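You operate a simulated robot arm through the tools that you are given. There is no shell and no other tool. Be economical: measure what you need, move in short steps, check, and stop when the job is done.

You run a simulated two-armed robot. Do the job below in one go: nothing can be reset, and whatever is moved stays where it is left.

JOB
On the pantry worktop by the filter, fold the towel in half, so that its two short edges meet.

The check looks at the end state, three seconds after you hand in, the way a careful person would. Anything else that was tipped, shoved, dropped, spilled or broken makes it a failure. Flat cloth is picked up by pressing the open fingertips on it (5 to 10 N) and closing them slowly along it; thin cloth reads only 2 to 8 mm in the jaws.

ROBOT AND FRAMES
Two 7-joint arms with two-finger parallel grippers on one trunk, on a base that drives. Base frame: it is fixed to the floor where the robot stands at the start and does not move with it; the origin is under the middle of the robot, x ahead of it, y to its left, z up. Units: mm, degrees, N and s.
The left shoulder is at the start at [70, 186, 1090], the right one opposite. Places, roughly: pantry worktop by the filter [500, -200, 800]. Payload 3.91 kg a hand.
Tool frame (each hand has its own): the origin (TCP) lies between the finger pads and is the grasp point; the fingertips stand 30 mm ahead of it; z points along the fingers, y is the line along which they close. Largest opening 110 mm; finger width 20, thickness 10; the body of the gripper, 48 by 112 mm, starts 55 mm behind the TCP.
Orientation is that of the tool frame in the base frame, as a unit quaternion [x, y, z, w]. With the fingers straight down and closing along the base's y, the tool's x points along the base's -x, its y along +y and its z along -z.

CONTROLS
- The arms move only by the tool apply_moves. It takes "left_moves", "right_moves" or both (then of equal length, played together; a hand with none holds still); each is a list of rows, each an object (a shift or turn left out is 0, a gripper value left out holds the last) with "claw": the opening, from 0 (shut) to 1 (fully open); "travel": the shift along the tool's x, y, z in mm, a list of three; "angular": the turn, a rotation vector about the tool's x, y, z in degrees, a list of three. In form: [{"claw": claw, "travel": [tx, ty, tz], "angular": [rx, ry, rz]}, ...]. A call has 1 to 12 rows; each row shifts and turns the commanded pose from where the row before left it, along the tool's axes as they then stand. Each row takes 0.2 s and may step no farther than 50 mm and 8.6 degrees from the row before; otherwise, or with a gripper value out of range, the whole call is refused. A pose out of reach is approached as far as the arm can. The call stops where the force on the tool passes 40 N (or 10 N more than at its start, if that is more) or the arm is blocked; 0.2 s more then pass. Each finger travels about 72 mm/s and halts on what it meets, pressing with about 21 N; the grip force reading is that of the motor and also rises with nothing between the fingers. The clock runs only during rows and for 0.2 s after the last one: add rows that do not move to give the fingers time. The reply holds the time, the measured pose of the TCP, the force on the tool along the base axes, the opening and the grip force, in the units named above and with some noise, with the torque about the TCP (base axes, N m) and any sound that the robot's microphone picked up, and new pictures: "views" is both (left out), scene, wrist or none (wrist: the cameras of the hands that moved).
- Cameras (640 x 400 px; columns grow to the right, rows downward): "scene" is now at [137.3, -6.8, 1315]; the picture's right is [-0.04, -1.00, -0.00], its down [-0.61, 0.03, -0.79] and it looks along [0.79, -0.03, -0.61] (base axes); focal length 214 px, centre (320, 200). "left" rides on the left gripper at [72, -17, -103] in its tool frame; the picture's right is [0.23, 0.97, 0.00], its down [-0.76, 0.18, -0.62] and it looks along [-0.61, 0.14, 0.78] (tool axes); focal length 222 px, centre (320, 200). "right" rides on the right gripper at [72, 17, -103] in its tool frame; the picture's right is [-0.23, 0.97, 0.00], its down [-0.76, -0.18, -0.62] and it looks along [-0.61, -0.14, 0.78] (tool axes); focal length 222 px, centre (320, 200). There is no depth. A picture from a camera that has moved, and an enlarged one, comes with that camera's place and axes in the base frame and with its lens.
- lift_body(by): slides the trunk up (or, below 0, down) by that many mm; the arms and the scene camera ride with it, the base frame stays. It gives what a move gives, with no picture.
- drive_base(legs): drives the robot by 1 to 6 legs, each [ahead, turn to the left] in mm and degrees, along the robot's own axes; the way and the turn of a leg run together, so that a leg with both is an arc; at most 1500 mm and 180 degrees a leg. The arms and the cameras ride along, it lands a little off, and it stops where it bumps. It gives what a move gives, and a new picture of the scene camera.
- aim_head(pan, tilt): turns the head with the scene camera to pan (to the left, within 86 degrees either way) and tilt (down, from -29 to 69), counted from straight ahead of the robot. It gives what a move gives, and a new picture of the scene camera.
- zoom(camera, box): a new picture of the part [left, top, right, bottom] of that camera's present view, enlarged. The clock stands still meanwhile.
- sign_off(): hands the job in; it is judged then, once.

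Work in short steps. Places have to be worked out from the pictures, the camera data and where the tool is seen: move nearer, look again, correct. Check each grasp and each placing, and mend what went wrong. You have 120 turns and 260 pictures in all, those below and enlarged ones among them. Open the grippers and draw the arms clear of the work before you hand the job in, unless the task says otherwise; then end with one line.

The tools are called after "Request:" by a JSON object that holds its "fn" and its "kwargs". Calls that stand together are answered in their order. apply_moves: Moves the arms, as the interface text tells. Its arguments: {"type":"object","properties":{"left_moves":{"type":"array","items":{"type":"object","properties":{"claw":{"type":"number"},"travel":{"type":"array","items":{"type":"number"}},"angular":{"type":"array","items":{"type":"number"}}}}},"right_moves":{"type":"array","items":{"type":"object","properties":{"claw":{"type":"number"},"travel":{"type":"array","items":{"type":"number"}},"angular":{"type":"array","items":{"type":"number"}}}}},"views":{"type":"string","enum":["both","scene","wrist","none"]}},"required":[]} The other tools are called the same way: lift_body (by) slides the trunk up or down; drive_base (legs) drives the base; aim_head (pan, tilt) turns the head that bears the scene camera; zoom (camera, box) takes an enlarged picture of a part of a camera's view; sign_off () hands the job in.

At the start:

```text
time_s: 0.0
left_position: [618.4, 137.1, 1063.4]
left_orientation: [0.0, 1.0, 0.0, 0.0]
left_ft_force: [0.1, -0.1, 0.5]
left_ft_torque: [0.02, -0.01, -0.04]
left_finger_gap: 110.2
left_finger_force: 0.0
right_position: [460.6, -342.6, 1042.2]
right_orientation: [-0.001, 1.0, 0.0, 0.0]
right_ft_force: [-0.1, -0.2, 0.0]
right_ft_torque: [0.05, -0.02, 0.01]
right_finger_gap: 109.9
right_finger_force: 0.2
trunk travel left (down, up): [-600.0, 340.0]
robot x, y, heading: [0.4, -3.6, -0.1]
head pan, tilt: [-2.4, 37.6]
```

scene: 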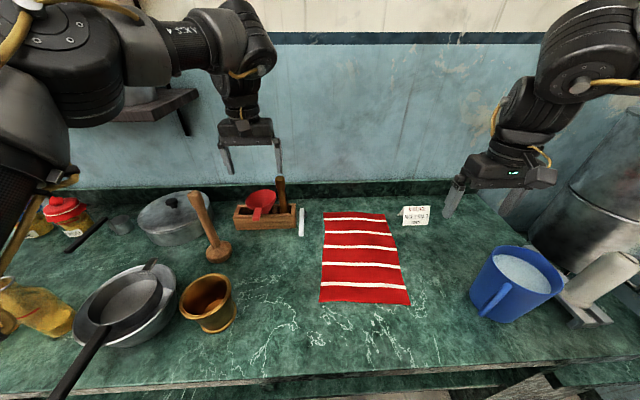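
right: 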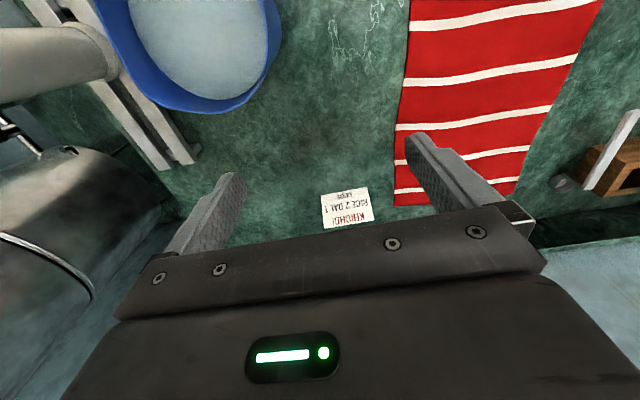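
left: 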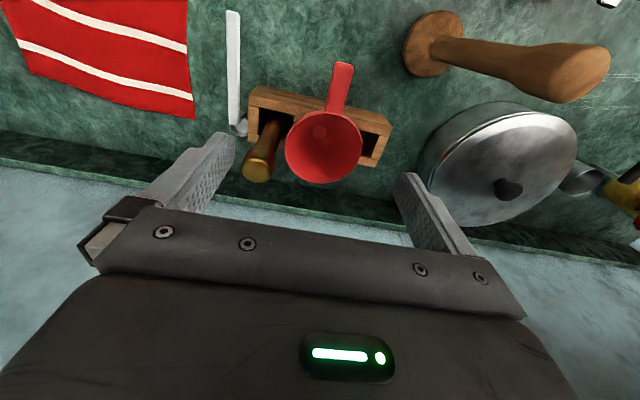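

The towel lies at about x 385–722, y −15 to −265 at z 800, with its short edges near and far and turned about 5°. I'll bring both hands high above the near corners for a closer look.

Request:
{"fn": "apply_moves", "kwargs": {"left_moves": [{"travel": [35, -28, 0]}, {"travel": [35, -28, 0]}, {"travel": [35, -28, 0]}, {"travel": [35, -28, 0]}, {"travel": [35, -28, 0]}, {"travel": [35, -28, 0]}], "right_moves": [{"travel": [10, 20, 0]}, {"travel": [10, 20, 0]}, {"travel": [10, 20, 0]}, {"travel": [10, 20, 0]}, {"travel": [10, 20, 0]}, {"travel": [10, 20, 0]}]}}

```text
time_s: 1.4
left_position: [479.9, -9.2, 1088.8]
left_orientation: [0.0, 1.0, 0.001, 0.0]
left_ft_force: [-0.1, -0.4, 0.9]
left_ft_torque: [0.0, -0.01, 0.02]
left_finger_gap: 109.9
left_finger_force: 0.1
left hand out of reach, approached as far as the arm can: row 4, 5, 6
right_position: [419.5, -263.7, 1043.6]
right_orientation: [0.0, 1.0, 0.001, 0.0]
right_ft_force: [-0.2, -0.3, -0.4]
right_ft_torque: [-0.02, -0.01, 0.04]
right_finger_gap: 109.8
right_finger_force: 0.1
right hand out of reach, approached as far as the arm can: row 5, 6
trunk travel left (down, up): [-600.0, 340.0]
robot x, y, heading: [2.7, 4.2, 0.1]
head pan, tilt: [-2.4, 37.6]
camera scene: at [136.7, -8.2, 1315.0], right [-0.04, -1.0, 0.0], down [-0.61, 0.03, -0.79], along [0.79, -0.03, -0.61], focal length 214 px, centre (320, 200)
camera right: at [347.0, -245.9, 1145.8], right [0.23, 0.97, 0.0], down [0.76, -0.18, 0.62], along [0.61, -0.14, -0.78], focal length 222 px, centre (320, 200)
camera left: at [407.9, -26.6, 1190.9], right [-0.23, 0.97, 0.0], down [0.76, 0.18, 0.62], along [0.61, 0.14, -0.78], focal length 222 px, centre (320, 200)
```

scene: 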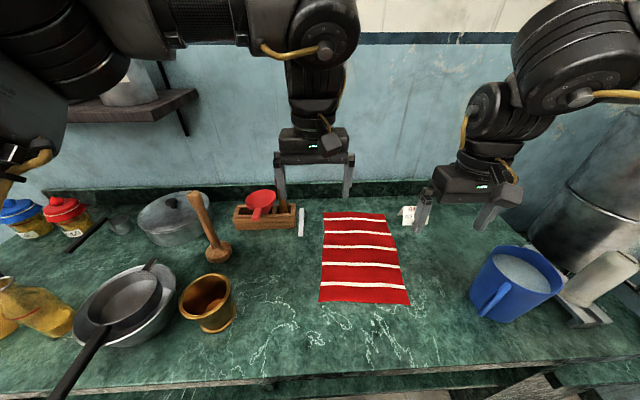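
right: 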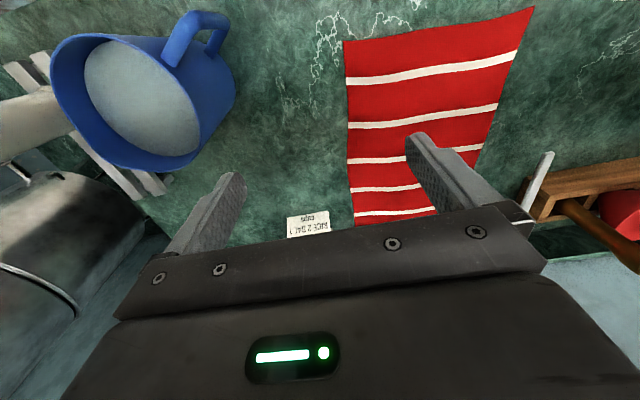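
left: 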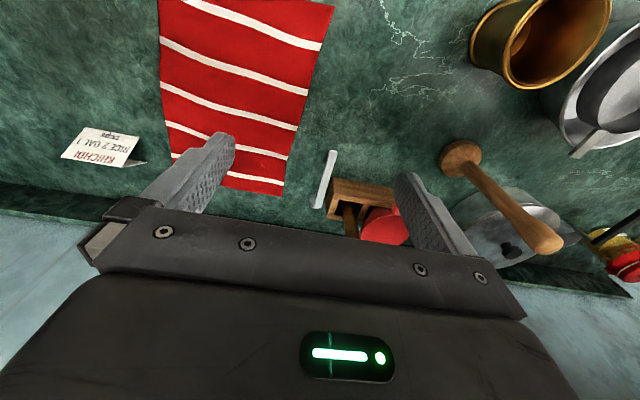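

At this height both hands hit their near-reach limit. I'll turn the base a little right so the towel is central between the arms; the hands are well above everything.

Request:
{"fn": "drive_base", "kwargs": {"legs": [[0, -12]]}}

```text
time_s: 2.6
left_position: [468.5, -107.7, 1086.6]
left_orientation: [0.104, 0.995, 0.001, 0.0]
left_ft_force: [0.3, -1.0, 0.7]
left_ft_torque: [0.0, -0.02, 0.0]
left_finger_gap: 109.9
left_finger_force: 0.1
right_position: [356.9, -343.7, 1041.9]
right_orientation: [0.104, 0.995, 0.0, 0.0]
right_ft_force: [-0.6, -0.2, -0.6]
right_ft_torque: [0.02, 0.01, -0.04]
right_finger_gap: 109.9
right_finger_force: 0.0
trunk travel left (down, up): [-600.0, 340.0]
robot x, y, heading: [-1.6, 1.3, -11.9]
head pan, tilt: [-2.4, 37.6]
camera scene: at [133.5, -35.1, 1315.0], right [-0.25, -0.97, 0.0], down [-0.59, 0.15, -0.79], along [0.77, -0.2, -0.61], focal length 214 px, centre (320, 200)
```

scene: 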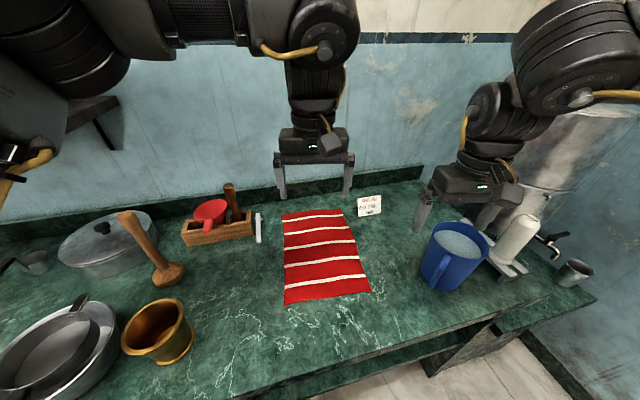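

Towel corners by this view: near-left (401,−18), near-right (381,−233), far-left (738,−48), far-right (710,−267), so it is yawed about −5.4°. I'll align the hands to it and move to above the near corners, at TCP z about 900.

Request:
{"fn": "apply_moves", "kwargs": {"left_moves": [{"angular": [0, 0, -6.5]}, {"travel": [0, 18, 30]}, {"travel": [0, 18, 30]}, {"travel": [0, 17, 30]}, {"travel": [15, 0, 30]}, {"travel": [15, 0, 30]}, {"travel": [15, 0, 20]}, {"travel": [15, 0, 16]}], "right_moves": [{"angular": [0, 0, -6.5]}, {"travel": [-5, 36, 0]}, {"travel": [-8, 36, 10]}, {"travel": [-8, 36, 30]}, {"travel": [-8, 34, 30]}, {"travel": [0, 0, 30]}, {"travel": [0, 0, 30]}, {"travel": [0, 0, 12]}]}}

```text
time_s: 4.4
left_position: [527.9, -97.5, 1007.2]
left_orientation: [0.048, 0.999, 0.0, -0.001]
left_ft_force: [-0.2, -0.4, 0.1]
left_ft_torque: [0.05, -0.01, 0.03]
left_finger_gap: 110.0
left_finger_force: 0.1
left hand out of reach, approached as far as the arm can: row 1, 2, 3, 4, 5, 6, 7, 8
right_position: [396.9, -290.1, 956.3]
right_orientation: [0.047, 0.999, -0.001, 0.0]
right_ft_force: [-0.1, 0.1, 0.2]
right_ft_torque: [0.02, 0.03, -0.03]
right_finger_gap: 110.0
right_finger_force: 0.0
right hand out of reach, approached as far as the arm can: row 3, 4, 5, 6, 8
trunk travel left (down, up): [-600.0, 340.0]
robot x, y, heading: [2.1, 1.4, -12.0]
head pan, tilt: [-2.4, 37.6]
camera scene: at [134.3, -34.4, 1315.0], right [-0.25, -0.97, 0.0], down [-0.59, 0.15, -0.79], along [0.77, -0.2, -0.61], focal length 214 px, centre (320, 200)
camera right: at [326.9, -266.0, 1059.4], right [0.32, 0.95, 0.0], down [0.74, -0.25, 0.62], along [0.59, -0.2, -0.78], focal length 222 px, centre (320, 200)
camera left: at [456.1, -106.4, 1110.5], right [-0.13, 0.99, 0.0], down [0.78, 0.1, 0.62], along [0.62, 0.08, -0.78], focal length 222 px, centre (320, 200)
```

scene: 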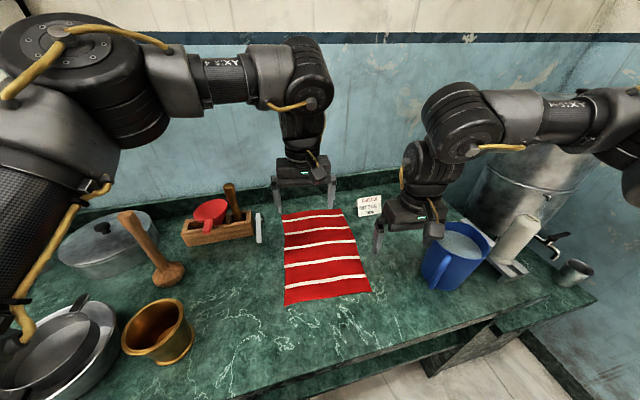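
right: 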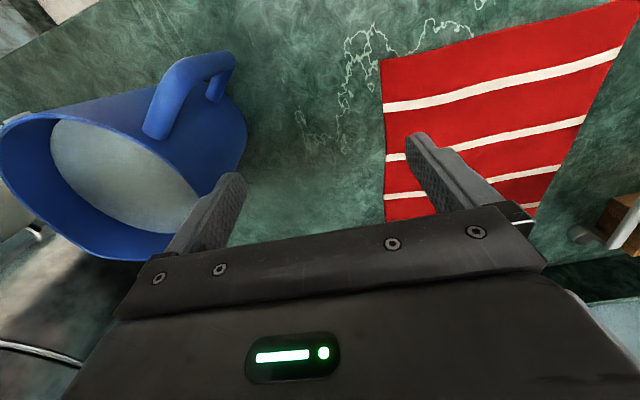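
left: 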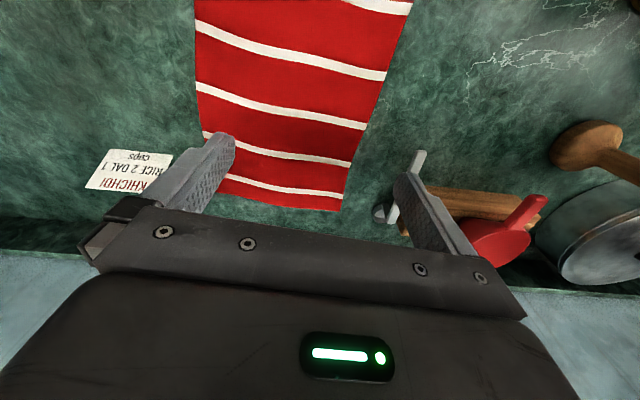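

The arms don't reach in close, and the right hand is near the jug. I'll raise it and shift it left toward the towel, then back the robot off.

Request:
{"fn": "apply_moves", "kwargs": {"left_moves": [{"travel": [0, 0, -10]}, {"travel": [0, 0, -20]}, {"travel": [0, 0, -20]}, {"travel": [0, 0, 0]}], "right_moves": [{"travel": [0, 0, -30]}, {"travel": [-10, 0, -30]}, {"travel": [-20, 0, -20]}, {"travel": [-20, 0, 0]}], "views": "none"}}

```text
time_s: 5.4
left_position: [527.8, -97.2, 1056.2]
left_orientation: [0.048, 0.999, 0.0, -0.001]
left_ft_force: [-0.8, -0.4, 1.2]
left_ft_torque: [0.0, 0.03, -0.01]
left_finger_gap: 110.1
left_finger_force: 0.0
right_position: [450.6, -296.0, 1035.4]
right_orientation: [0.046, 0.999, 0.0, -0.001]
right_ft_force: [0.3, -0.4, -0.2]
right_ft_torque: [-0.01, 0.02, 0.05]
right_finger_gap: 110.0
right_finger_force: 0.0
trunk travel left (down, up): [-600.0, 340.0]
robot x, y, heading: [2.7, -5.9, -11.9]
head pan, tilt: [-2.4, 37.6]
```

Both hands are high now. I'll back the base up 150 mm.

Request:
{"fn": "drive_base", "kwargs": {"legs": [[-150, 0]]}}

```text
time_s: 6.7
left_position: [380.3, -66.1, 1055.7]
left_orientation: [0.047, 0.999, 0.001, -0.001]
left_ft_force: [0.7, 0.4, -0.1]
left_ft_torque: [-0.03, -0.01, -0.02]
left_finger_gap: 109.9
left_finger_force: 0.1
right_position: [301.2, -264.0, 1035.0]
right_orientation: [0.047, 0.999, 0.0, -0.002]
right_ft_force: [-0.9, 0.5, -0.1]
right_ft_torque: [-0.01, 0.0, 0.01]
right_finger_gap: 110.1
right_finger_force: 0.1
trunk travel left (down, up): [-600.0, 340.0]
robot x, y, heading: [-149.6, 27.6, -11.8]
head pan, tilt: [-2.4, 37.6]
camera scene: at [-12.7, -4.1, 1314.9], right [-0.25, -0.97, 0.0], down [-0.59, 0.15, -0.79], along [0.77, -0.19, -0.61], focal length 214 px, centre (320, 200)
```

scene: 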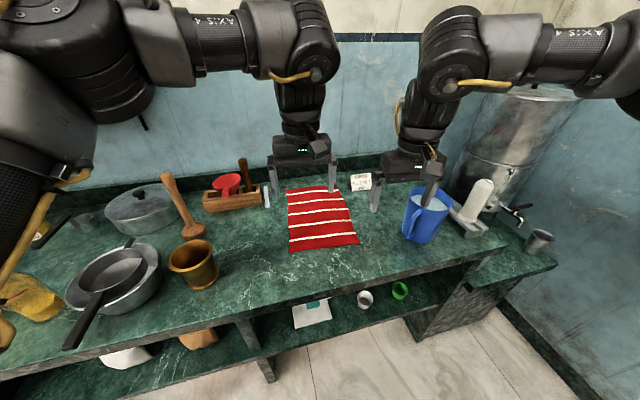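

I'll go again to above the near corners, lowering to about z 900, with the claws part shut (about 45 mm).

Request:
{"fn": "apply_moves", "kwargs": {"left_moves": [{"travel": [-8, 5, 10], "claw": 0.4}, {"travel": [-8, 5, 20]}, {"travel": [-8, 5, 20]}, {"travel": [-7, 5, 25]}, {"travel": [0, 0, 27]}, {"travel": [0, 0, 27]}, {"travel": [0, 0, 27]}], "right_moves": [{"travel": [-23, 17, 0], "claw": 0.4}, {"travel": [-23, 17, 0]}, {"travel": [-23, 17, 20]}, {"travel": [-23, 17, 25]}, {"travel": [0, 0, 30]}, {"travel": [0, 0, 30]}, {"travel": [0, 0, 30]}]}}

```text
time_s: 8.3
left_position: [414.1, -47.9, 899.9]
left_orientation: [0.046, 0.999, 0.0, -0.001]
left_ft_force: [1.2, -0.2, -0.3]
left_ft_torque: [0.0, 0.01, 0.02]
left_finger_gap: 44.2
left_finger_force: 0.1
right_position: [401.9, -205.7, 900.0]
right_orientation: [0.047, 0.999, 0.0, 0.0]
right_ft_force: [-0.1, -0.6, 0.6]
right_ft_torque: [0.0, 0.01, 0.01]
right_finger_gap: 43.9
right_finger_force: 0.1
trunk travel left (down, up): [-600.0, 340.0]
robot x, y, heading: [-145.8, 31.9, -12.0]
head pan, tilt: [-2.4, 37.6]
camera scene: at [-11.5, -4.0, 1314.9], right [-0.25, -0.97, 0.0], down [-0.59, 0.15, -0.79], along [0.77, -0.19, -0.61], focal length 214 px, centre (320, 200)
camera right: at [330.9, -180.7, 1002.7], right [0.32, 0.95, 0.0], down [0.74, -0.25, 0.62], along [0.59, -0.2, -0.78], focal length 222 px, centre (320, 200)
camera left: at [342.0, -56.7, 1003.0], right [-0.14, 0.99, 0.0], down [0.78, 0.11, 0.62], along [0.62, 0.08, -0.78], focal length 222 px, centre (320, 200)
```

scene: 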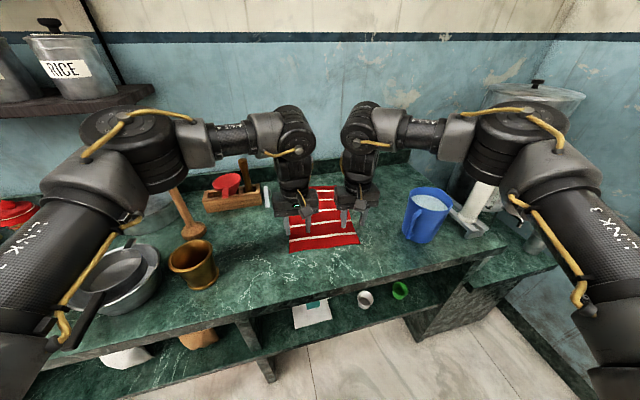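
right: 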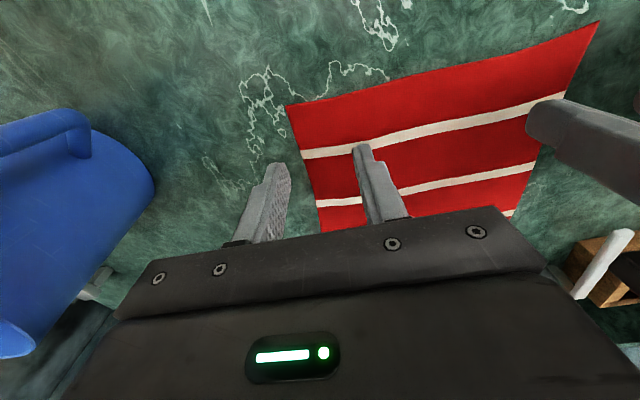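
left: 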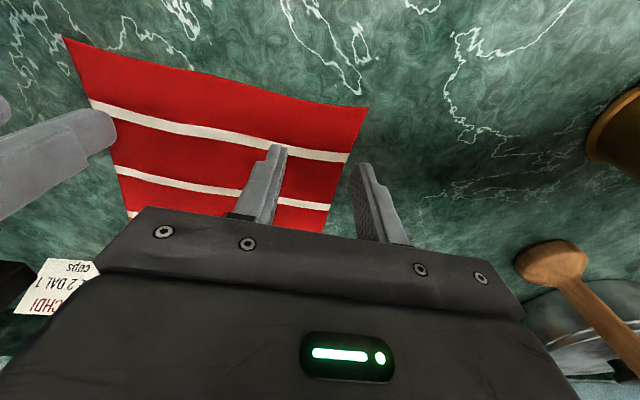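

Triangulating between the two wrist cameras puts the worktop at z ≈ 825, with near corners about (387,−17) and (369,−221). I'll shift the hands 15 mm toward the edge and lower to z 866.

Request:
{"fn": "apply_moves", "kwargs": {"left_moves": [{"travel": [15, 0, 0]}, {"travel": [0, 0, 17]}, {"travel": [0, 0, 17]}, {}], "right_moves": [{"travel": [16, 8, 0]}, {"travel": [0, 0, 17]}, {"travel": [0, 0, 17]}, {}]}}

```text
time_s: 9.3
left_position: [399.0, -45.2, 866.1]
left_orientation: [0.047, 0.999, 0.0, 0.0]
left_ft_force: [0.6, 0.1, 0.0]
left_ft_torque: [-0.02, 0.0, 0.02]
left_finger_gap: 44.2
left_finger_force: 0.1
right_position: [383.2, -195.7, 866.9]
right_orientation: [0.047, 0.999, 0.0, 0.0]
right_ft_force: [0.8, 0.2, 0.3]
right_ft_torque: [0.03, 0.02, -0.03]
right_finger_gap: 44.2
right_finger_force: 0.0
trunk travel left (down, up): [-600.0, 340.0]
robot x, y, heading: [-150.3, 30.2, -11.9]
head pan, tilt: [-2.4, 37.6]
camera scene: at [-13.5, -3.7, 1315.1], right [-0.25, -0.97, 0.0], down [-0.59, 0.15, -0.79], along [0.77, -0.2, -0.61], focal length 214 px, centre (320, 200)
camera right: at [312.2, -170.2, 969.9], right [0.32, 0.95, 0.0], down [0.74, -0.25, 0.62], along [0.59, -0.2, -0.78], focal length 222 px, centre (320, 200)
camera left: at [326.4, -55.1, 969.3], right [-0.14, 0.99, 0.0], down [0.78, 0.11, 0.62], along [0.62, 0.08, -0.78], focal length 222 px, centre (320, 200)
```

scene: 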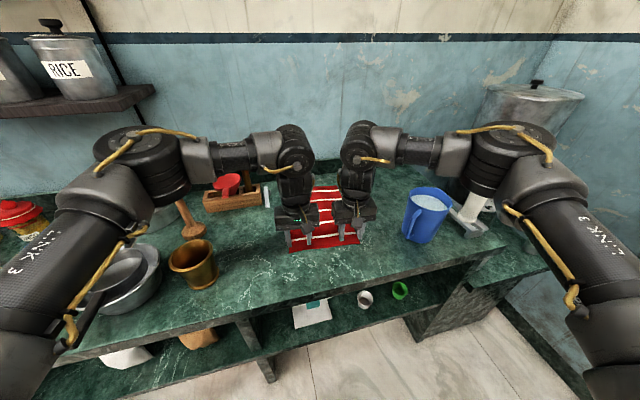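
right: 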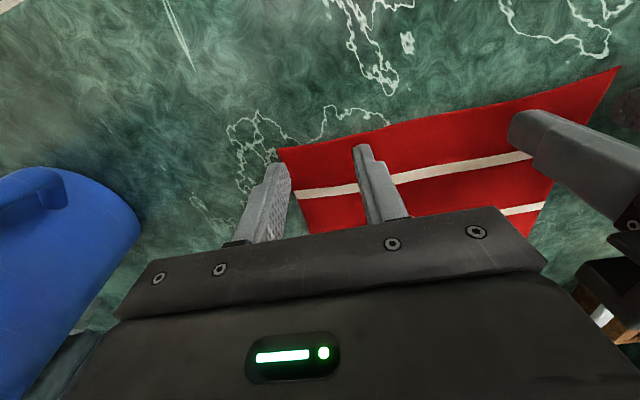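
left: 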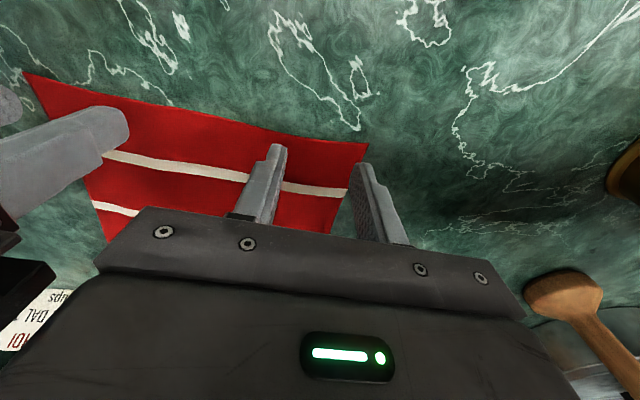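

Edge estimates are confirmed. I'll narrow the claws to about 35 mm, trim sideways and lower toward contact at about z 855.

Request:
{"fn": "apply_moves", "kwargs": {"left_moves": [{"travel": [-3, -1, 0], "claw": 0.32}, {"travel": [0, 0, 4]}, {"travel": [0, 0, 3]}, {"travel": [0, 0, 2]}, {}], "right_moves": [{"travel": [-3, 4, 0], "claw": 0.32}, {"travel": [0, 0, 4]}, {"travel": [0, 0, 3]}, {"travel": [0, 0, 2]}, {}], "views": "wrist"}}

```text
time_s: 10.5
left_position: [401.2, -47.8, 856.5]
left_orientation: [0.049, 0.999, 0.001, 0.0]
left_ft_force: [-0.3, -0.3, -0.1]
left_ft_torque: [0.04, 0.03, -0.01]
left_finger_gap: 35.4
left_finger_force: 0.1
right_position: [386.9, -192.2, 858.4]
right_orientation: [0.046, 0.999, 0.0, -0.001]
right_ft_force: [0.6, -0.1, 0.2]
right_ft_torque: [0.0, -0.03, 0.0]
right_finger_gap: 35.2
right_finger_force: 0.0
trunk travel left (down, up): [-600.0, 340.0]
robot x, y, heading: [-145.6, 32.7, -11.8]
head pan, tilt: [-2.4, 37.6]
camera right: at [316.3, -167.0, 960.7], right [0.32, 0.95, 0.0], down [0.74, -0.25, 0.62], along [0.59, -0.2, -0.78], focal length 222 px, centre (320, 200)
camera left: at [328.2, -57.6, 960.0], right [-0.14, 0.99, 0.0], down [0.78, 0.11, 0.62], along [0.62, 0.08, -0.78], focal length 222 px, centre (320, 200)
```

right: 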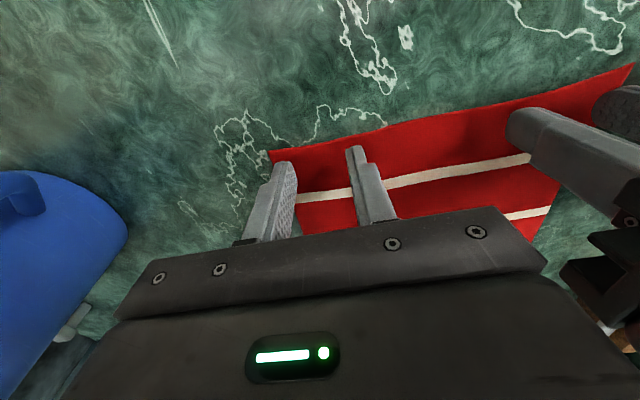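
left: 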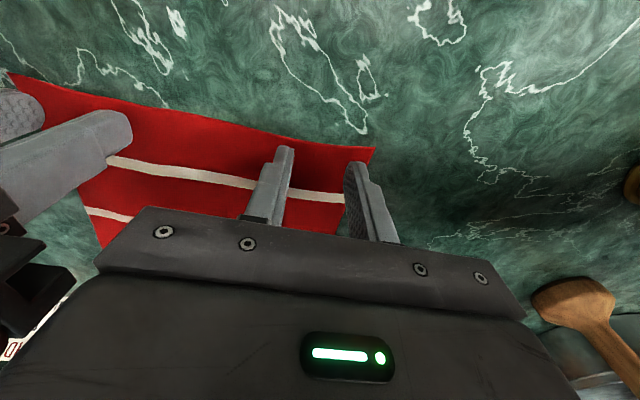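

No contact yet. I'll keep lowering in 2 mm rows and watch the force.

Request:
{"fn": "apply_moves", "kwargs": {"left_moves": [{"travel": [0, 0, 2]}, {"travel": [0, 0, 2]}, {}], "right_moves": [{"travel": [0, 0, 2]}, {"travel": [0, 0, 2]}, {}], "views": "none"}}

Request:
{"fn": "apply_moves", "kwargs": {"left_moves": [{"travel": [0, 0, 2]}, {"travel": [0, 0, 2]}, {}], "right_moves": [{"travel": [0, 0, 2]}, {"travel": [0, 0, 2]}, {}], "views": "none"}}

```text
time_s: 11.3
left_position: [400.9, -48.5, 852.3]
left_orientation: [0.047, 0.999, 0.001, 0.0]
left_ft_force: [-0.3, 0.0, -0.8]
left_ft_torque: [0.0, 0.03, 0.01]
left_finger_gap: 35.1
left_finger_force: 0.0
right_position: [388.0, -191.9, 854.7]
right_orientation: [0.048, 0.999, 0.0, 0.0]
right_ft_force: [-0.1, 0.1, 0.0]
right_ft_torque: [0.05, 0.03, 0.01]
right_finger_gap: 35.2
right_finger_force: 0.0
trunk travel left (down, up): [-600.0, 340.0]
robot x, y, heading: [-150.0, 29.7, -12.1]
head pan, tilt: [-2.4, 37.6]
```

```text
time_s: 12.1
left_position: [400.2, -48.5, 851.5]
left_orientation: [0.046, 0.999, -0.001, 0.003]
left_ft_force: [3.5, -0.3, 22.8]
left_ft_torque: [0.26, -0.05, -0.02]
left_finger_gap: 35.4
left_finger_force: 0.1
right_position: [386.2, -192.7, 851.2]
right_orientation: [0.047, 0.999, 0.0, 0.001]
right_ft_force: [0.3, 0.2, 3.9]
right_ft_torque: [-0.02, -0.04, 0.05]
right_finger_gap: 35.0
right_finger_force: 0.1
trunk travel left (down, up): [-600.0, 340.0]
robot x, y, heading: [-149.4, 27.6, -11.6]
head pan, tilt: [-2.4, 37.6]
```

Contact is at TCP z ≈ 851. The left presses 23 N, so I'll ease it 2 mm, add 0.6 mm on the right, and then close slowly.

Request:
{"fn": "apply_moves", "kwargs": {"left_moves": [{"travel": [0, 0, -2]}, {}], "right_moves": [{"travel": [0, 0, 0.6]}, {}], "views": "none"}}

```text
time_s: 12.7
left_position: [399.9, -47.4, 850.7]
left_orientation: [0.047, 0.999, 0.0, 0.001]
left_ft_force: [1.2, -0.5, 6.4]
left_ft_torque: [-0.01, 0.01, 0.0]
left_finger_gap: 35.3
left_finger_force: 0.1
right_position: [386.8, -191.7, 852.0]
right_orientation: [0.047, 0.999, 0.0, 0.001]
right_ft_force: [0.9, -1.4, 16.6]
right_ft_torque: [-0.11, 0.06, 0.01]
right_finger_gap: 35.5
right_finger_force: 0.0
trunk travel left (down, up): [-600.0, 340.0]
robot x, y, heading: [-145.5, 28.5, -11.9]
head pan, tilt: [-2.4, 37.6]
```

Left is at 6 N and right at 17 N. I'll ease the right 0.9 mm and close both slowly.

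Request:
{"fn": "apply_moves", "kwargs": {"left_moves": [{"claw": 0.3}, {"claw": 0.27}, {"claw": 0.24}, {"claw": 0.21}, {"claw": 0.18}, {"claw": 0.15}, {"claw": 0.12}, {"claw": 0.09}, {"claw": 0.06}, {"claw": 0.03}, {"claw": 0.0}, {}], "right_moves": [{"claw": 0.3, "travel": [0, 0, -0.9]}, {"claw": 0.27}, {"claw": 0.24}, {"claw": 0.21}, {"claw": 0.18}, {"claw": 0.15}, {"claw": 0.12}, {"claw": 0.09}, {"claw": 0.06}, {"claw": 0.03}, {"claw": 0.0}, {}], "views": "wrist"}}

```text
time_s: 15.3
left_position: [399.9, -48.2, 852.3]
left_orientation: [0.047, 0.999, 0.0, 0.0]
left_ft_force: [0.2, 0.8, -0.2]
left_ft_torque: [0.01, 0.04, 0.01]
left_finger_gap: 0.0
left_finger_force: 20.9
right_position: [386.4, -191.8, 852.5]
right_orientation: [0.047, 0.999, 0.0, 0.001]
right_ft_force: [1.1, -1.6, 21.8]
right_ft_torque: [-0.06, 0.03, -0.05]
right_finger_gap: 7.2
right_finger_force: 20.8
trunk travel left (down, up): [-600.0, 340.0]
robot x, y, heading: [-147.7, 30.7, -11.6]
head pan, tilt: [-2.4, 37.6]
camera right: at [314.5, -166.9, 954.0], right [0.32, 0.95, 0.0], down [0.74, -0.25, 0.62], along [0.59, -0.2, -0.78], focal length 222 px, centre (320, 200)
camera left: at [327.3, -57.1, 955.5], right [-0.14, 0.99, 0.0], down [0.77, 0.11, 0.62], along [0.62, 0.08, -0.78], focal length 222 px, centre (320, 200)
```

right: 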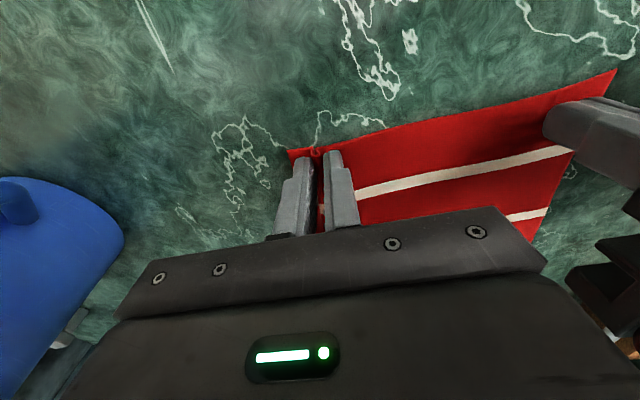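
left: 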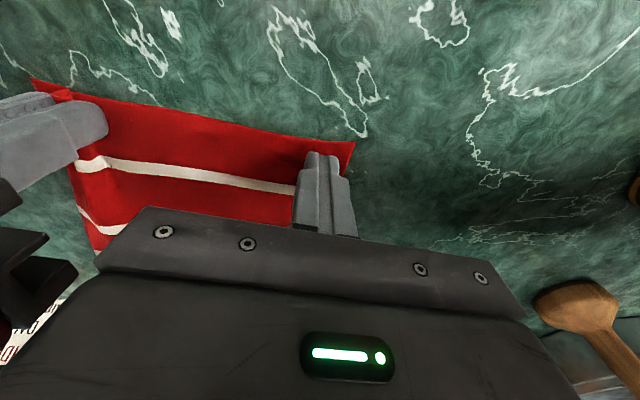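

The right hand has gripped cloth (7.2 mm), but the left slipped off. I'll lift the left slightly, reopen, shift inward 8 mm and press again.

Request:
{"fn": "apply_moves", "kwargs": {"left_moves": [{"travel": [0, 0, -8]}, {"travel": [0, -8, 0], "claw": 0.32}, {}, {"travel": [0, 0, 5]}, {"travel": [0, 0, 3]}, {"travel": [0, 0, 1.5]}, {}], "right_moves": [{"travel": [0, 0, -1.5]}, {}, {}, {}, {}, {}, {}], "views": "wrist"}}

```text
time_s: 16.9
left_position: [399.1, -55.2, 851.5]
left_orientation: [0.046, 0.999, -0.001, 0.001]
left_ft_force: [0.9, 0.3, 17.0]
left_ft_torque: [0.17, -0.02, -0.01]
left_finger_gap: 35.3
left_finger_force: 0.1
right_position: [387.0, -192.1, 852.0]
right_orientation: [0.048, 0.999, 0.001, 0.0]
right_ft_force: [0.5, -0.4, -0.5]
right_ft_torque: [-0.01, 0.0, -0.02]
right_finger_gap: 7.1
right_finger_force: 20.9
trunk travel left (down, up): [-600.0, 340.0]
robot x, y, heading: [-147.2, 30.3, -12.1]
head pan, tilt: [-2.4, 37.6]
camera right: at [315.2, -167.4, 955.1], right [0.32, 0.95, 0.0], down [0.74, -0.25, 0.62], along [0.59, -0.2, -0.78], focal length 222 px, centre (320, 200)
camera left: at [326.4, -64.5, 954.6], right [-0.14, 0.99, 0.0], down [0.77, 0.11, 0.63], along [0.62, 0.08, -0.78], focal length 222 px, centre (320, 200)
```

right: 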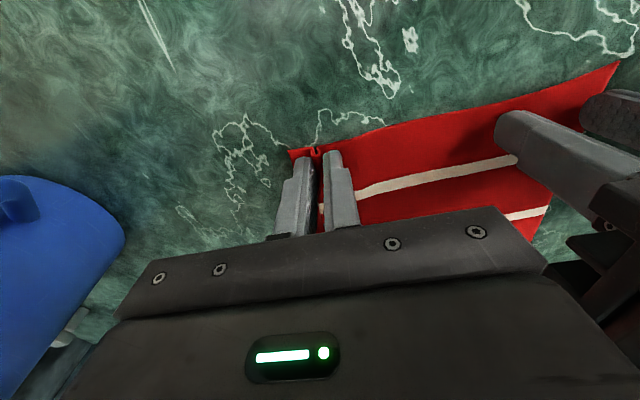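
left: 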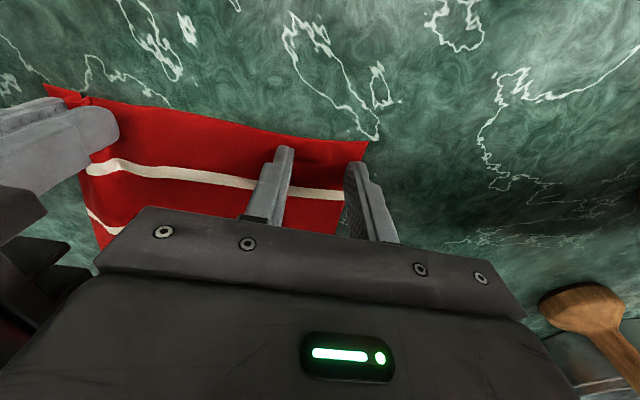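

The left is now on the cloth with about 17 N, close to what worked on the right. I'll close it slowly.

Request:
{"fn": "apply_moves", "kwargs": {"left_moves": [{"claw": 0.3, "travel": [0, 0, -0.3]}, {"claw": 0.27}, {"claw": 0.24}, {"claw": 0.21}, {"claw": 0.18}, {"claw": 0.15}, {"claw": 0.12}, {"claw": 0.09}, {"claw": 0.06}, {"claw": 0.03}, {"claw": 0.0}, {}], "views": "wrist"}}

```text
time_s: 19.5
left_position: [398.8, -54.4, 850.4]
left_orientation: [0.047, 0.999, 0.0, 0.001]
left_ft_force: [0.7, -2.2, 21.7]
left_ft_torque: [-0.05, 0.08, 0.01]
left_finger_gap: 2.5
left_finger_force: 20.6
right_position: [386.8, -191.5, 852.7]
right_orientation: [0.047, 0.999, 0.0, 0.001]
right_ft_force: [0.4, 3.0, 0.1]
right_ft_torque: [0.13, 0.01, 0.01]
right_finger_gap: 7.2
right_finger_force: 21.2
trunk travel left (down, up): [-600.0, 340.0]
robot x, y, heading: [-142.7, 27.8, -11.8]
head pan, tilt: [-2.4, 37.6]
camera left: at [326.0, -64.1, 954.6], right [-0.14, 0.99, 0.0], down [0.77, 0.11, 0.62], along [0.62, 0.08, -0.78], focal length 222 px, centre (320, 200)
```

left: 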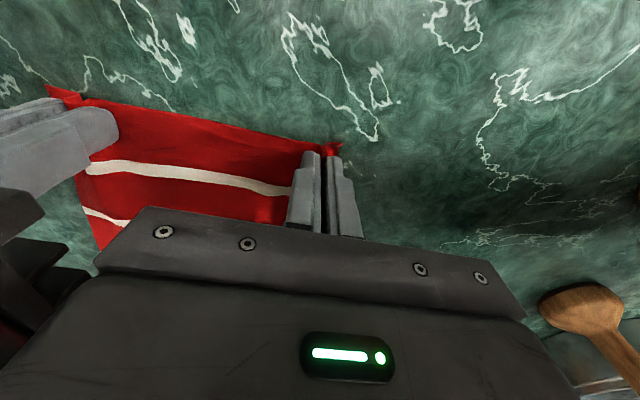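

Both grip cloth (right 7 mm, left 2.5 mm). I'll lift along the first part of the fold arc about a fold line 145 mm ahead, then look.

Request:
{"fn": "apply_moves", "kwargs": {"left_moves": [{"travel": [0, 0, -12]}, {"travel": [-2, 0, -12]}, {"travel": [-3, 0, -12]}, {"travel": [-5, 0, -12]}, {"travel": [-5, 0, -12]}, {"travel": [-5, 0, -12]}, {}], "right_moves": [{"travel": [0, 0, -12]}, {"travel": [-2, 0, -12]}, {"travel": [-3, 0, -12]}, {"travel": [-5, 0, -12]}, {"travel": [-5, 0, -12]}, {"travel": [-5, 0, -12]}, {}]}}

```text
time_s: 21.1
left_position: [420.1, -59.1, 922.2]
left_orientation: [0.047, 0.999, 0.0, -0.001]
left_ft_force: [-0.3, -0.5, -0.3]
left_ft_torque: [-0.01, 0.04, -0.02]
left_finger_gap: 2.3
left_finger_force: 20.7
right_position: [407.5, -194.3, 923.5]
right_orientation: [0.046, 0.999, 0.0, -0.001]
right_ft_force: [-0.6, 0.4, 0.6]
right_ft_torque: [0.02, 0.0, 0.02]
right_finger_gap: 7.0
right_finger_force: 20.5
trunk travel left (down, up): [-600.0, 340.0]
robot x, y, heading: [-143.4, 29.3, -11.7]
head pan, tilt: [-2.4, 37.6]
camera scene: at [-12.8, -3.8, 1315.0], right [-0.25, -0.97, 0.0], down [-0.59, 0.15, -0.79], along [0.77, -0.19, -0.61], focal length 214 px, centre (320, 200)
camera right: at [335.9, -169.0, 1026.7], right [0.32, 0.95, 0.0], down [0.74, -0.25, 0.62], along [0.59, -0.2, -0.78], focal length 222 px, centre (320, 200)
camera left: at [347.3, -67.6, 1025.2], right [-0.14, 0.99, 0.0], down [0.78, 0.11, 0.62], along [0.62, 0.08, -0.78], focal length 222 px, centre (320, 200)
```

scene: 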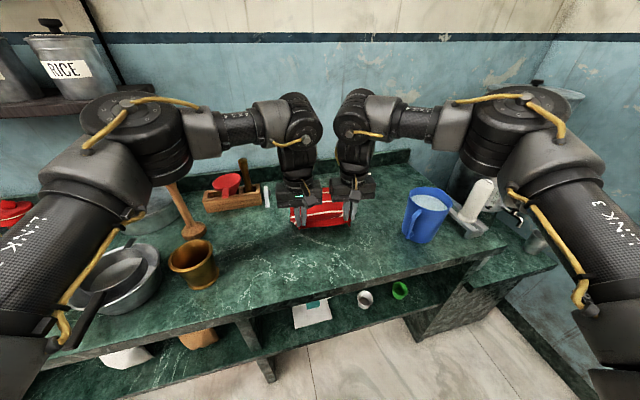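
right: 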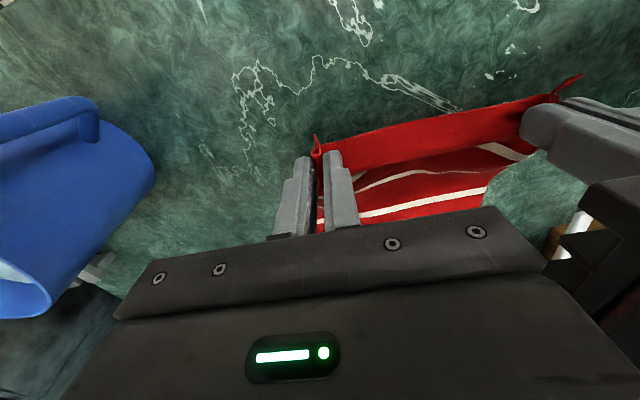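
left: 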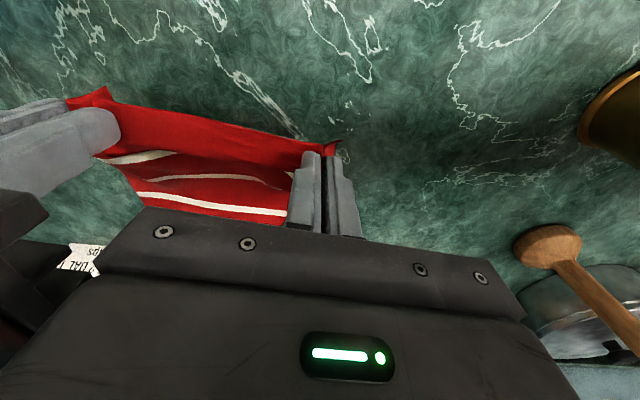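

Both corners are lifted. I'll continue the arc to near its top.

Request:
{"fn": "apply_moves", "kwargs": {"left_moves": [{"travel": [-8, 2, -12]}, {"travel": [-10, 2, -11]}, {"travel": [-10, 2, -9]}, {"travel": [-12, 2, -7]}, {"travel": [-12, 0, -4]}, {}], "right_moves": [{"travel": [-8, 2, -12]}, {"travel": [-10, 2, -11]}, {"travel": [-10, 2, -9]}, {"travel": [-12, 2, -7]}, {"travel": [-12, 0, -4]}, {}], "views": "none"}}

Request:
{"fn": "drive_base", "kwargs": {"legs": [[75, 0]]}}

```text
time_s: 22.5
left_position: [477.1, -47.3, 962.8]
left_orientation: [0.038, 0.999, 0.0, -0.001]
left_ft_force: [-0.2, -6.1, 0.3]
left_ft_torque: [-0.17, 0.01, 0.02]
left_finger_gap: 2.2
left_finger_force: 21.5
right_position: [459.9, -199.0, 969.0]
right_orientation: [0.055, 0.998, 0.003, 0.003]
right_ft_force: [-0.3, 4.7, 0.2]
right_ft_torque: [0.23, -0.03, -0.01]
right_finger_gap: 2.2
right_finger_force: 21.4
trunk travel left (down, up): [-600.0, 340.0]
robot x, y, heading: [-143.9, 25.2, -12.0]
head pan, tilt: [-2.4, 37.6]
```

```text
time_s: 23.6
left_position: [539.8, -62.6, 972.8]
left_orientation: [0.04, 0.999, -0.003, 0.005]
left_ft_force: [-1.3, -1.7, 0.7]
left_ft_torque: [-0.14, -0.05, 0.02]
left_finger_gap: 2.4
left_finger_force: 21.4
right_position: [525.7, -210.2, 977.5]
right_orientation: [0.055, 0.998, 0.004, 0.008]
right_ft_force: [0.2, 3.1, 0.5]
right_ft_torque: [0.12, -0.07, 0.04]
right_finger_gap: 1.7
right_finger_force: 20.7
trunk travel left (down, up): [-600.0, 340.0]
robot x, y, heading: [-71.5, 11.6, -11.8]
head pan, tilt: [-2.4, 37.6]
camera scene: at [49.2, -16.7, 1316.3], right [-0.24, -0.97, 0.0], down [-0.58, 0.15, -0.8], along [0.77, -0.2, -0.6], focal length 214 px, centre (320, 200)
```

scene: 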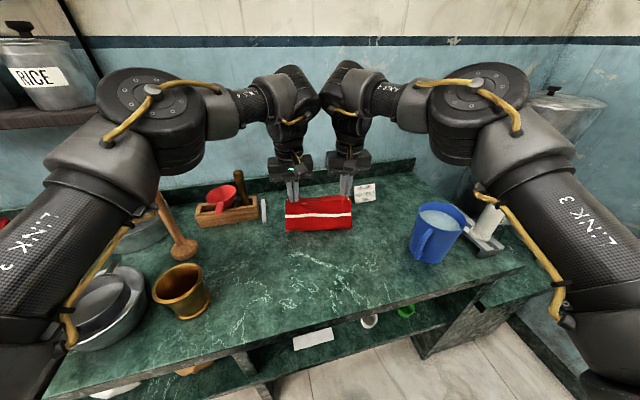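

The wrists seem to have crowded each other, pushing the hands to 148 mm apart, but cloth is still held in both (2.4 and 1.7 mm). I'll tilt each hand's top outward 6° to relieve it, and look.

Request:
{"fn": "apply_moves", "kwargs": {"left_moves": [{"angular": [3, 0, 0]}, {"angular": [3, 0, 0]}, {}], "right_moves": [{"angular": [-3, 0, 0]}, {"angular": [-3, 0, 0]}, {}]}}

```text
time_s: 24.4
left_position: [547.6, -64.9, 965.8]
left_orientation: [0.04, 0.998, -0.054, -0.003]
left_ft_force: [0.8, -0.2, 0.1]
left_ft_torque: [0.0, 0.01, -0.02]
left_finger_gap: 2.5
left_finger_force: 21.2
right_position: [533.9, -212.4, 970.8]
right_orientation: [0.054, 0.997, 0.056, 0.006]
right_ft_force: [0.0, 0.5, -1.0]
right_ft_torque: [-0.01, 0.03, 0.0]
right_finger_gap: 1.6
right_finger_force: 21.0
trunk travel left (down, up): [-600.0, 340.0]
robot x, y, heading: [-73.6, 17.0, -11.9]
head pan, tilt: [-2.4, 37.6]
camera scene: at [61.2, -19.2, 1314.8], right [-0.24, -0.97, 0.0], down [-0.59, 0.15, -0.79], along [0.77, -0.19, -0.61], focal length 214 px, centre (320, 200)
camera right: at [460.6, -197.8, 1074.5], right [0.33, 0.94, 0.11], down [0.73, -0.33, 0.6], along [0.6, -0.12, -0.79], focal length 222 px, centre (320, 200)
camera left: at [476.3, -63.6, 1070.6], right [-0.15, 0.98, -0.11], down [0.78, 0.18, 0.6], along [0.61, 0.01, -0.79], focal length 222 px, centre (320, 200)
```

scene: 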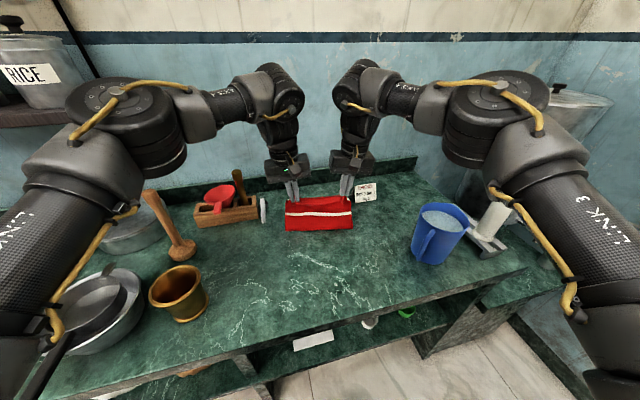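
right: 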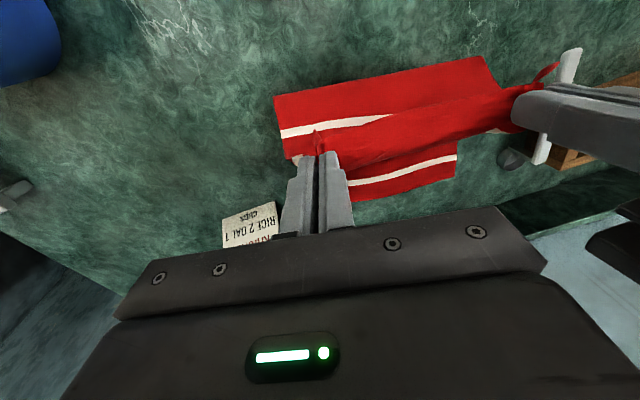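
left: 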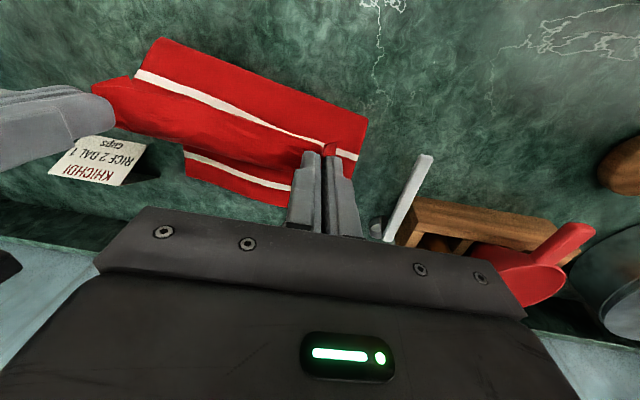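

The hands are free of each other and the cloth hangs well. The far edge is at about (704,−44)–(678,−248), so the pinch targets are left (687,−75) and right (667,−219). I'll drive another 75 mm ahead.

Request:
{"fn": "drive_base", "kwargs": {"legs": [[75, 0]]}}

```text
time_s: 25.4
left_position: [609.3, -76.6, 975.7]
left_orientation: [0.042, 0.998, -0.055, 0.006]
left_ft_force: [0.2, -0.6, 0.5]
left_ft_torque: [0.02, -0.03, 0.01]
left_finger_gap: 2.4
left_finger_force: 20.4
right_position: [596.0, -224.3, 982.2]
right_orientation: [0.053, 0.997, 0.056, 0.015]
right_ft_force: [-0.3, -0.1, 1.3]
right_ft_torque: [-0.01, -0.04, 0.02]
right_finger_gap: 1.7
right_finger_force: 20.5
trunk travel left (down, up): [-600.0, 340.0]
robot x, y, heading: [-3.9, 1.4, -11.8]
head pan, tilt: [-2.4, 37.6]
camera scene: at [124.0, -32.4, 1316.0], right [-0.24, -0.97, 0.0], down [-0.59, 0.15, -0.8], along [0.77, -0.19, -0.6], focal length 214 px, centre (320, 200)
```

scene: 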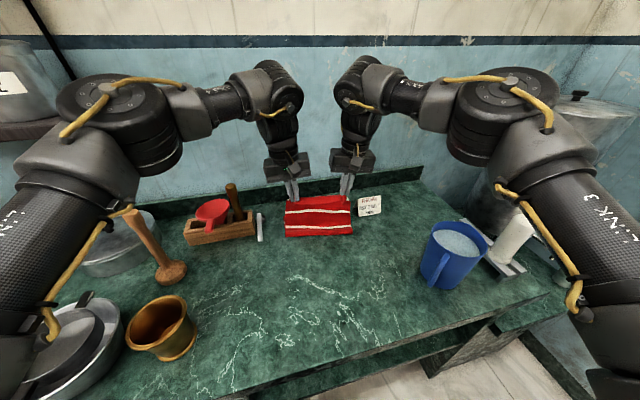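

I'll come forward 35 mm and down 25 mm along the arc, then re-measure with the wrist cameras.

Request:
{"fn": "apply_moves", "kwargs": {"left_moves": [{"travel": [-12, 0, 5]}, {"travel": [-12, 2, 8]}, {"travel": [-11, 0, 12]}, {}, {}], "right_moves": [{"travel": [-12, 0, 5]}, {"travel": [-12, 2, 8]}, {"travel": [-11, 2, 12]}, {}, {}]}}

```text
time_s: 26.6
left_position: [650.9, -81.0, 946.9]
left_orientation: [0.043, 0.998, -0.055, 0.003]
left_ft_force: [0.1, -0.1, -0.1]
left_ft_torque: [-0.01, -0.02, 0.01]
left_finger_gap: 2.5
left_finger_force: 21.2
right_position: [638.4, -221.3, 953.9]
right_orientation: [0.053, 0.997, 0.057, 0.01]
right_ft_force: [0.0, -0.3, 0.6]
right_ft_torque: [0.02, 0.02, 0.02]
right_finger_gap: 1.9
right_finger_force: 20.4
trunk travel left (down, up): [-600.0, 340.0]
robot x, y, heading: [-2.7, -2.8, -12.0]
head pan, tilt: [-2.4, 37.6]
camera scene: at [133.2, -33.9, 1315.0], right [-0.24, -0.97, 0.0], down [-0.59, 0.15, -0.79], along [0.77, -0.19, -0.61], focal length 214 px, centre (320, 200)
camera right: at [564.4, -207.7, 1056.8], right [0.33, 0.94, 0.11], down [0.72, -0.33, 0.61], along [0.61, -0.12, -0.78], focal length 222 px, centre (320, 200)
camera left: at [579.0, -80.1, 1050.7], right [-0.15, 0.98, -0.11], down [0.77, 0.18, 0.61], along [0.62, 0.0, -0.79], focal length 222 px, centre (320, 200)
```

scene: 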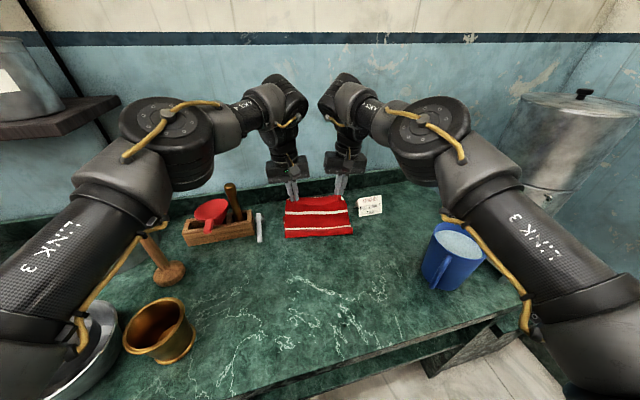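
right: 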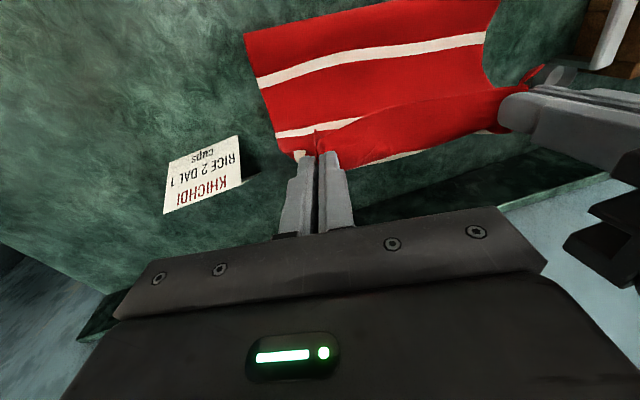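
left: 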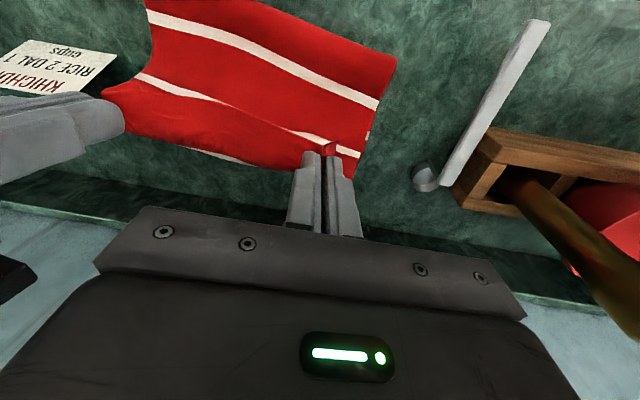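

The far edge still agrees with the earlier estimate. I'll finish the arc, forward and down to TCP ≈ 863 above the far edge, compensating for the hands' tilt.

Request:
{"fn": "apply_moves", "kwargs": {"left_moves": [{"travel": [-10, 3, 8]}, {"travel": [-10, 3, 12]}, {"travel": [-9, 3, 16]}, {"travel": [-6, 3, 18]}, {"travel": [-4, 3, 18]}, {"travel": [0, 2, 12]}, {}], "right_moves": [{"travel": [-8, -1, 10]}, {"travel": [-8, -1, 14]}, {"travel": [-6, -1, 18]}, {"travel": [-4, -1, 18]}, {"travel": [-3, -1, 18]}, {"travel": [0, 0, 12]}, {}]}}

```text
time_s: 28.2
left_position: [691.5, -78.2, 862.3]
left_orientation: [0.041, 0.998, -0.055, 0.002]
left_ft_force: [0.4, -0.7, 0.1]
left_ft_torque: [0.06, 0.0, 0.01]
left_finger_gap: 2.3
left_finger_force: 21.1
right_position: [667.6, -219.6, 863.4]
right_orientation: [0.052, 0.997, 0.056, 0.01]
right_ft_force: [-0.1, 0.7, 0.7]
right_ft_torque: [-0.04, 0.01, 0.04]
right_finger_gap: 1.9
right_finger_force: 21.1
trunk travel left (down, up): [-600.0, 340.0]
robot x, y, heading: [1.1, 0.6, -11.9]
head pan, tilt: [-2.4, 37.6]
camera scene: at [133.1, -34.1, 1315.0], right [-0.24, -0.97, 0.0], down [-0.59, 0.15, -0.79], along [0.77, -0.19, -0.61], focal length 214 px, centre (320, 200)
camera right: at [595.0, -206.3, 966.6], right [0.33, 0.94, 0.11], down [0.72, -0.33, 0.61], along [0.61, -0.12, -0.78], focal length 222 px, centre (320, 200)
camera left: at [618.8, -77.0, 965.6], right [-0.15, 0.98, -0.11], down [0.77, 0.18, 0.61], along [0.62, 0.0, -0.79], focal length 222 px, centre (320, 200)
```

scene: 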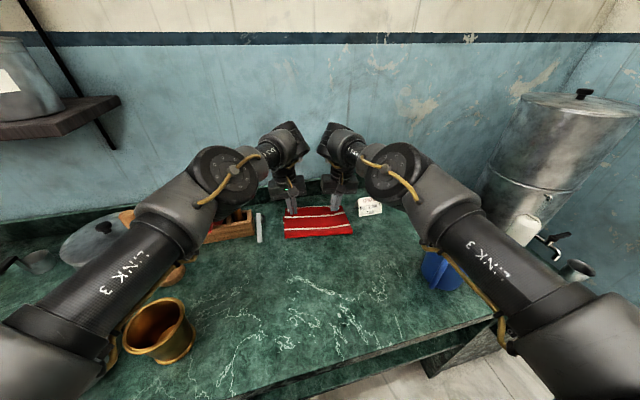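
right: 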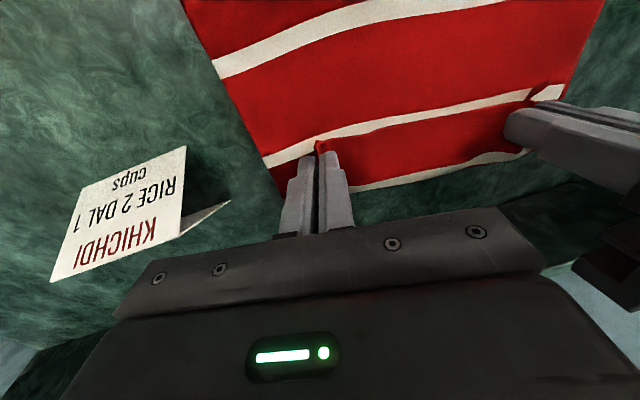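
left: 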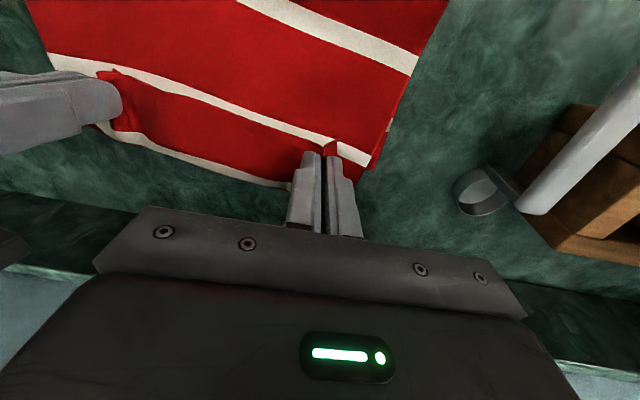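

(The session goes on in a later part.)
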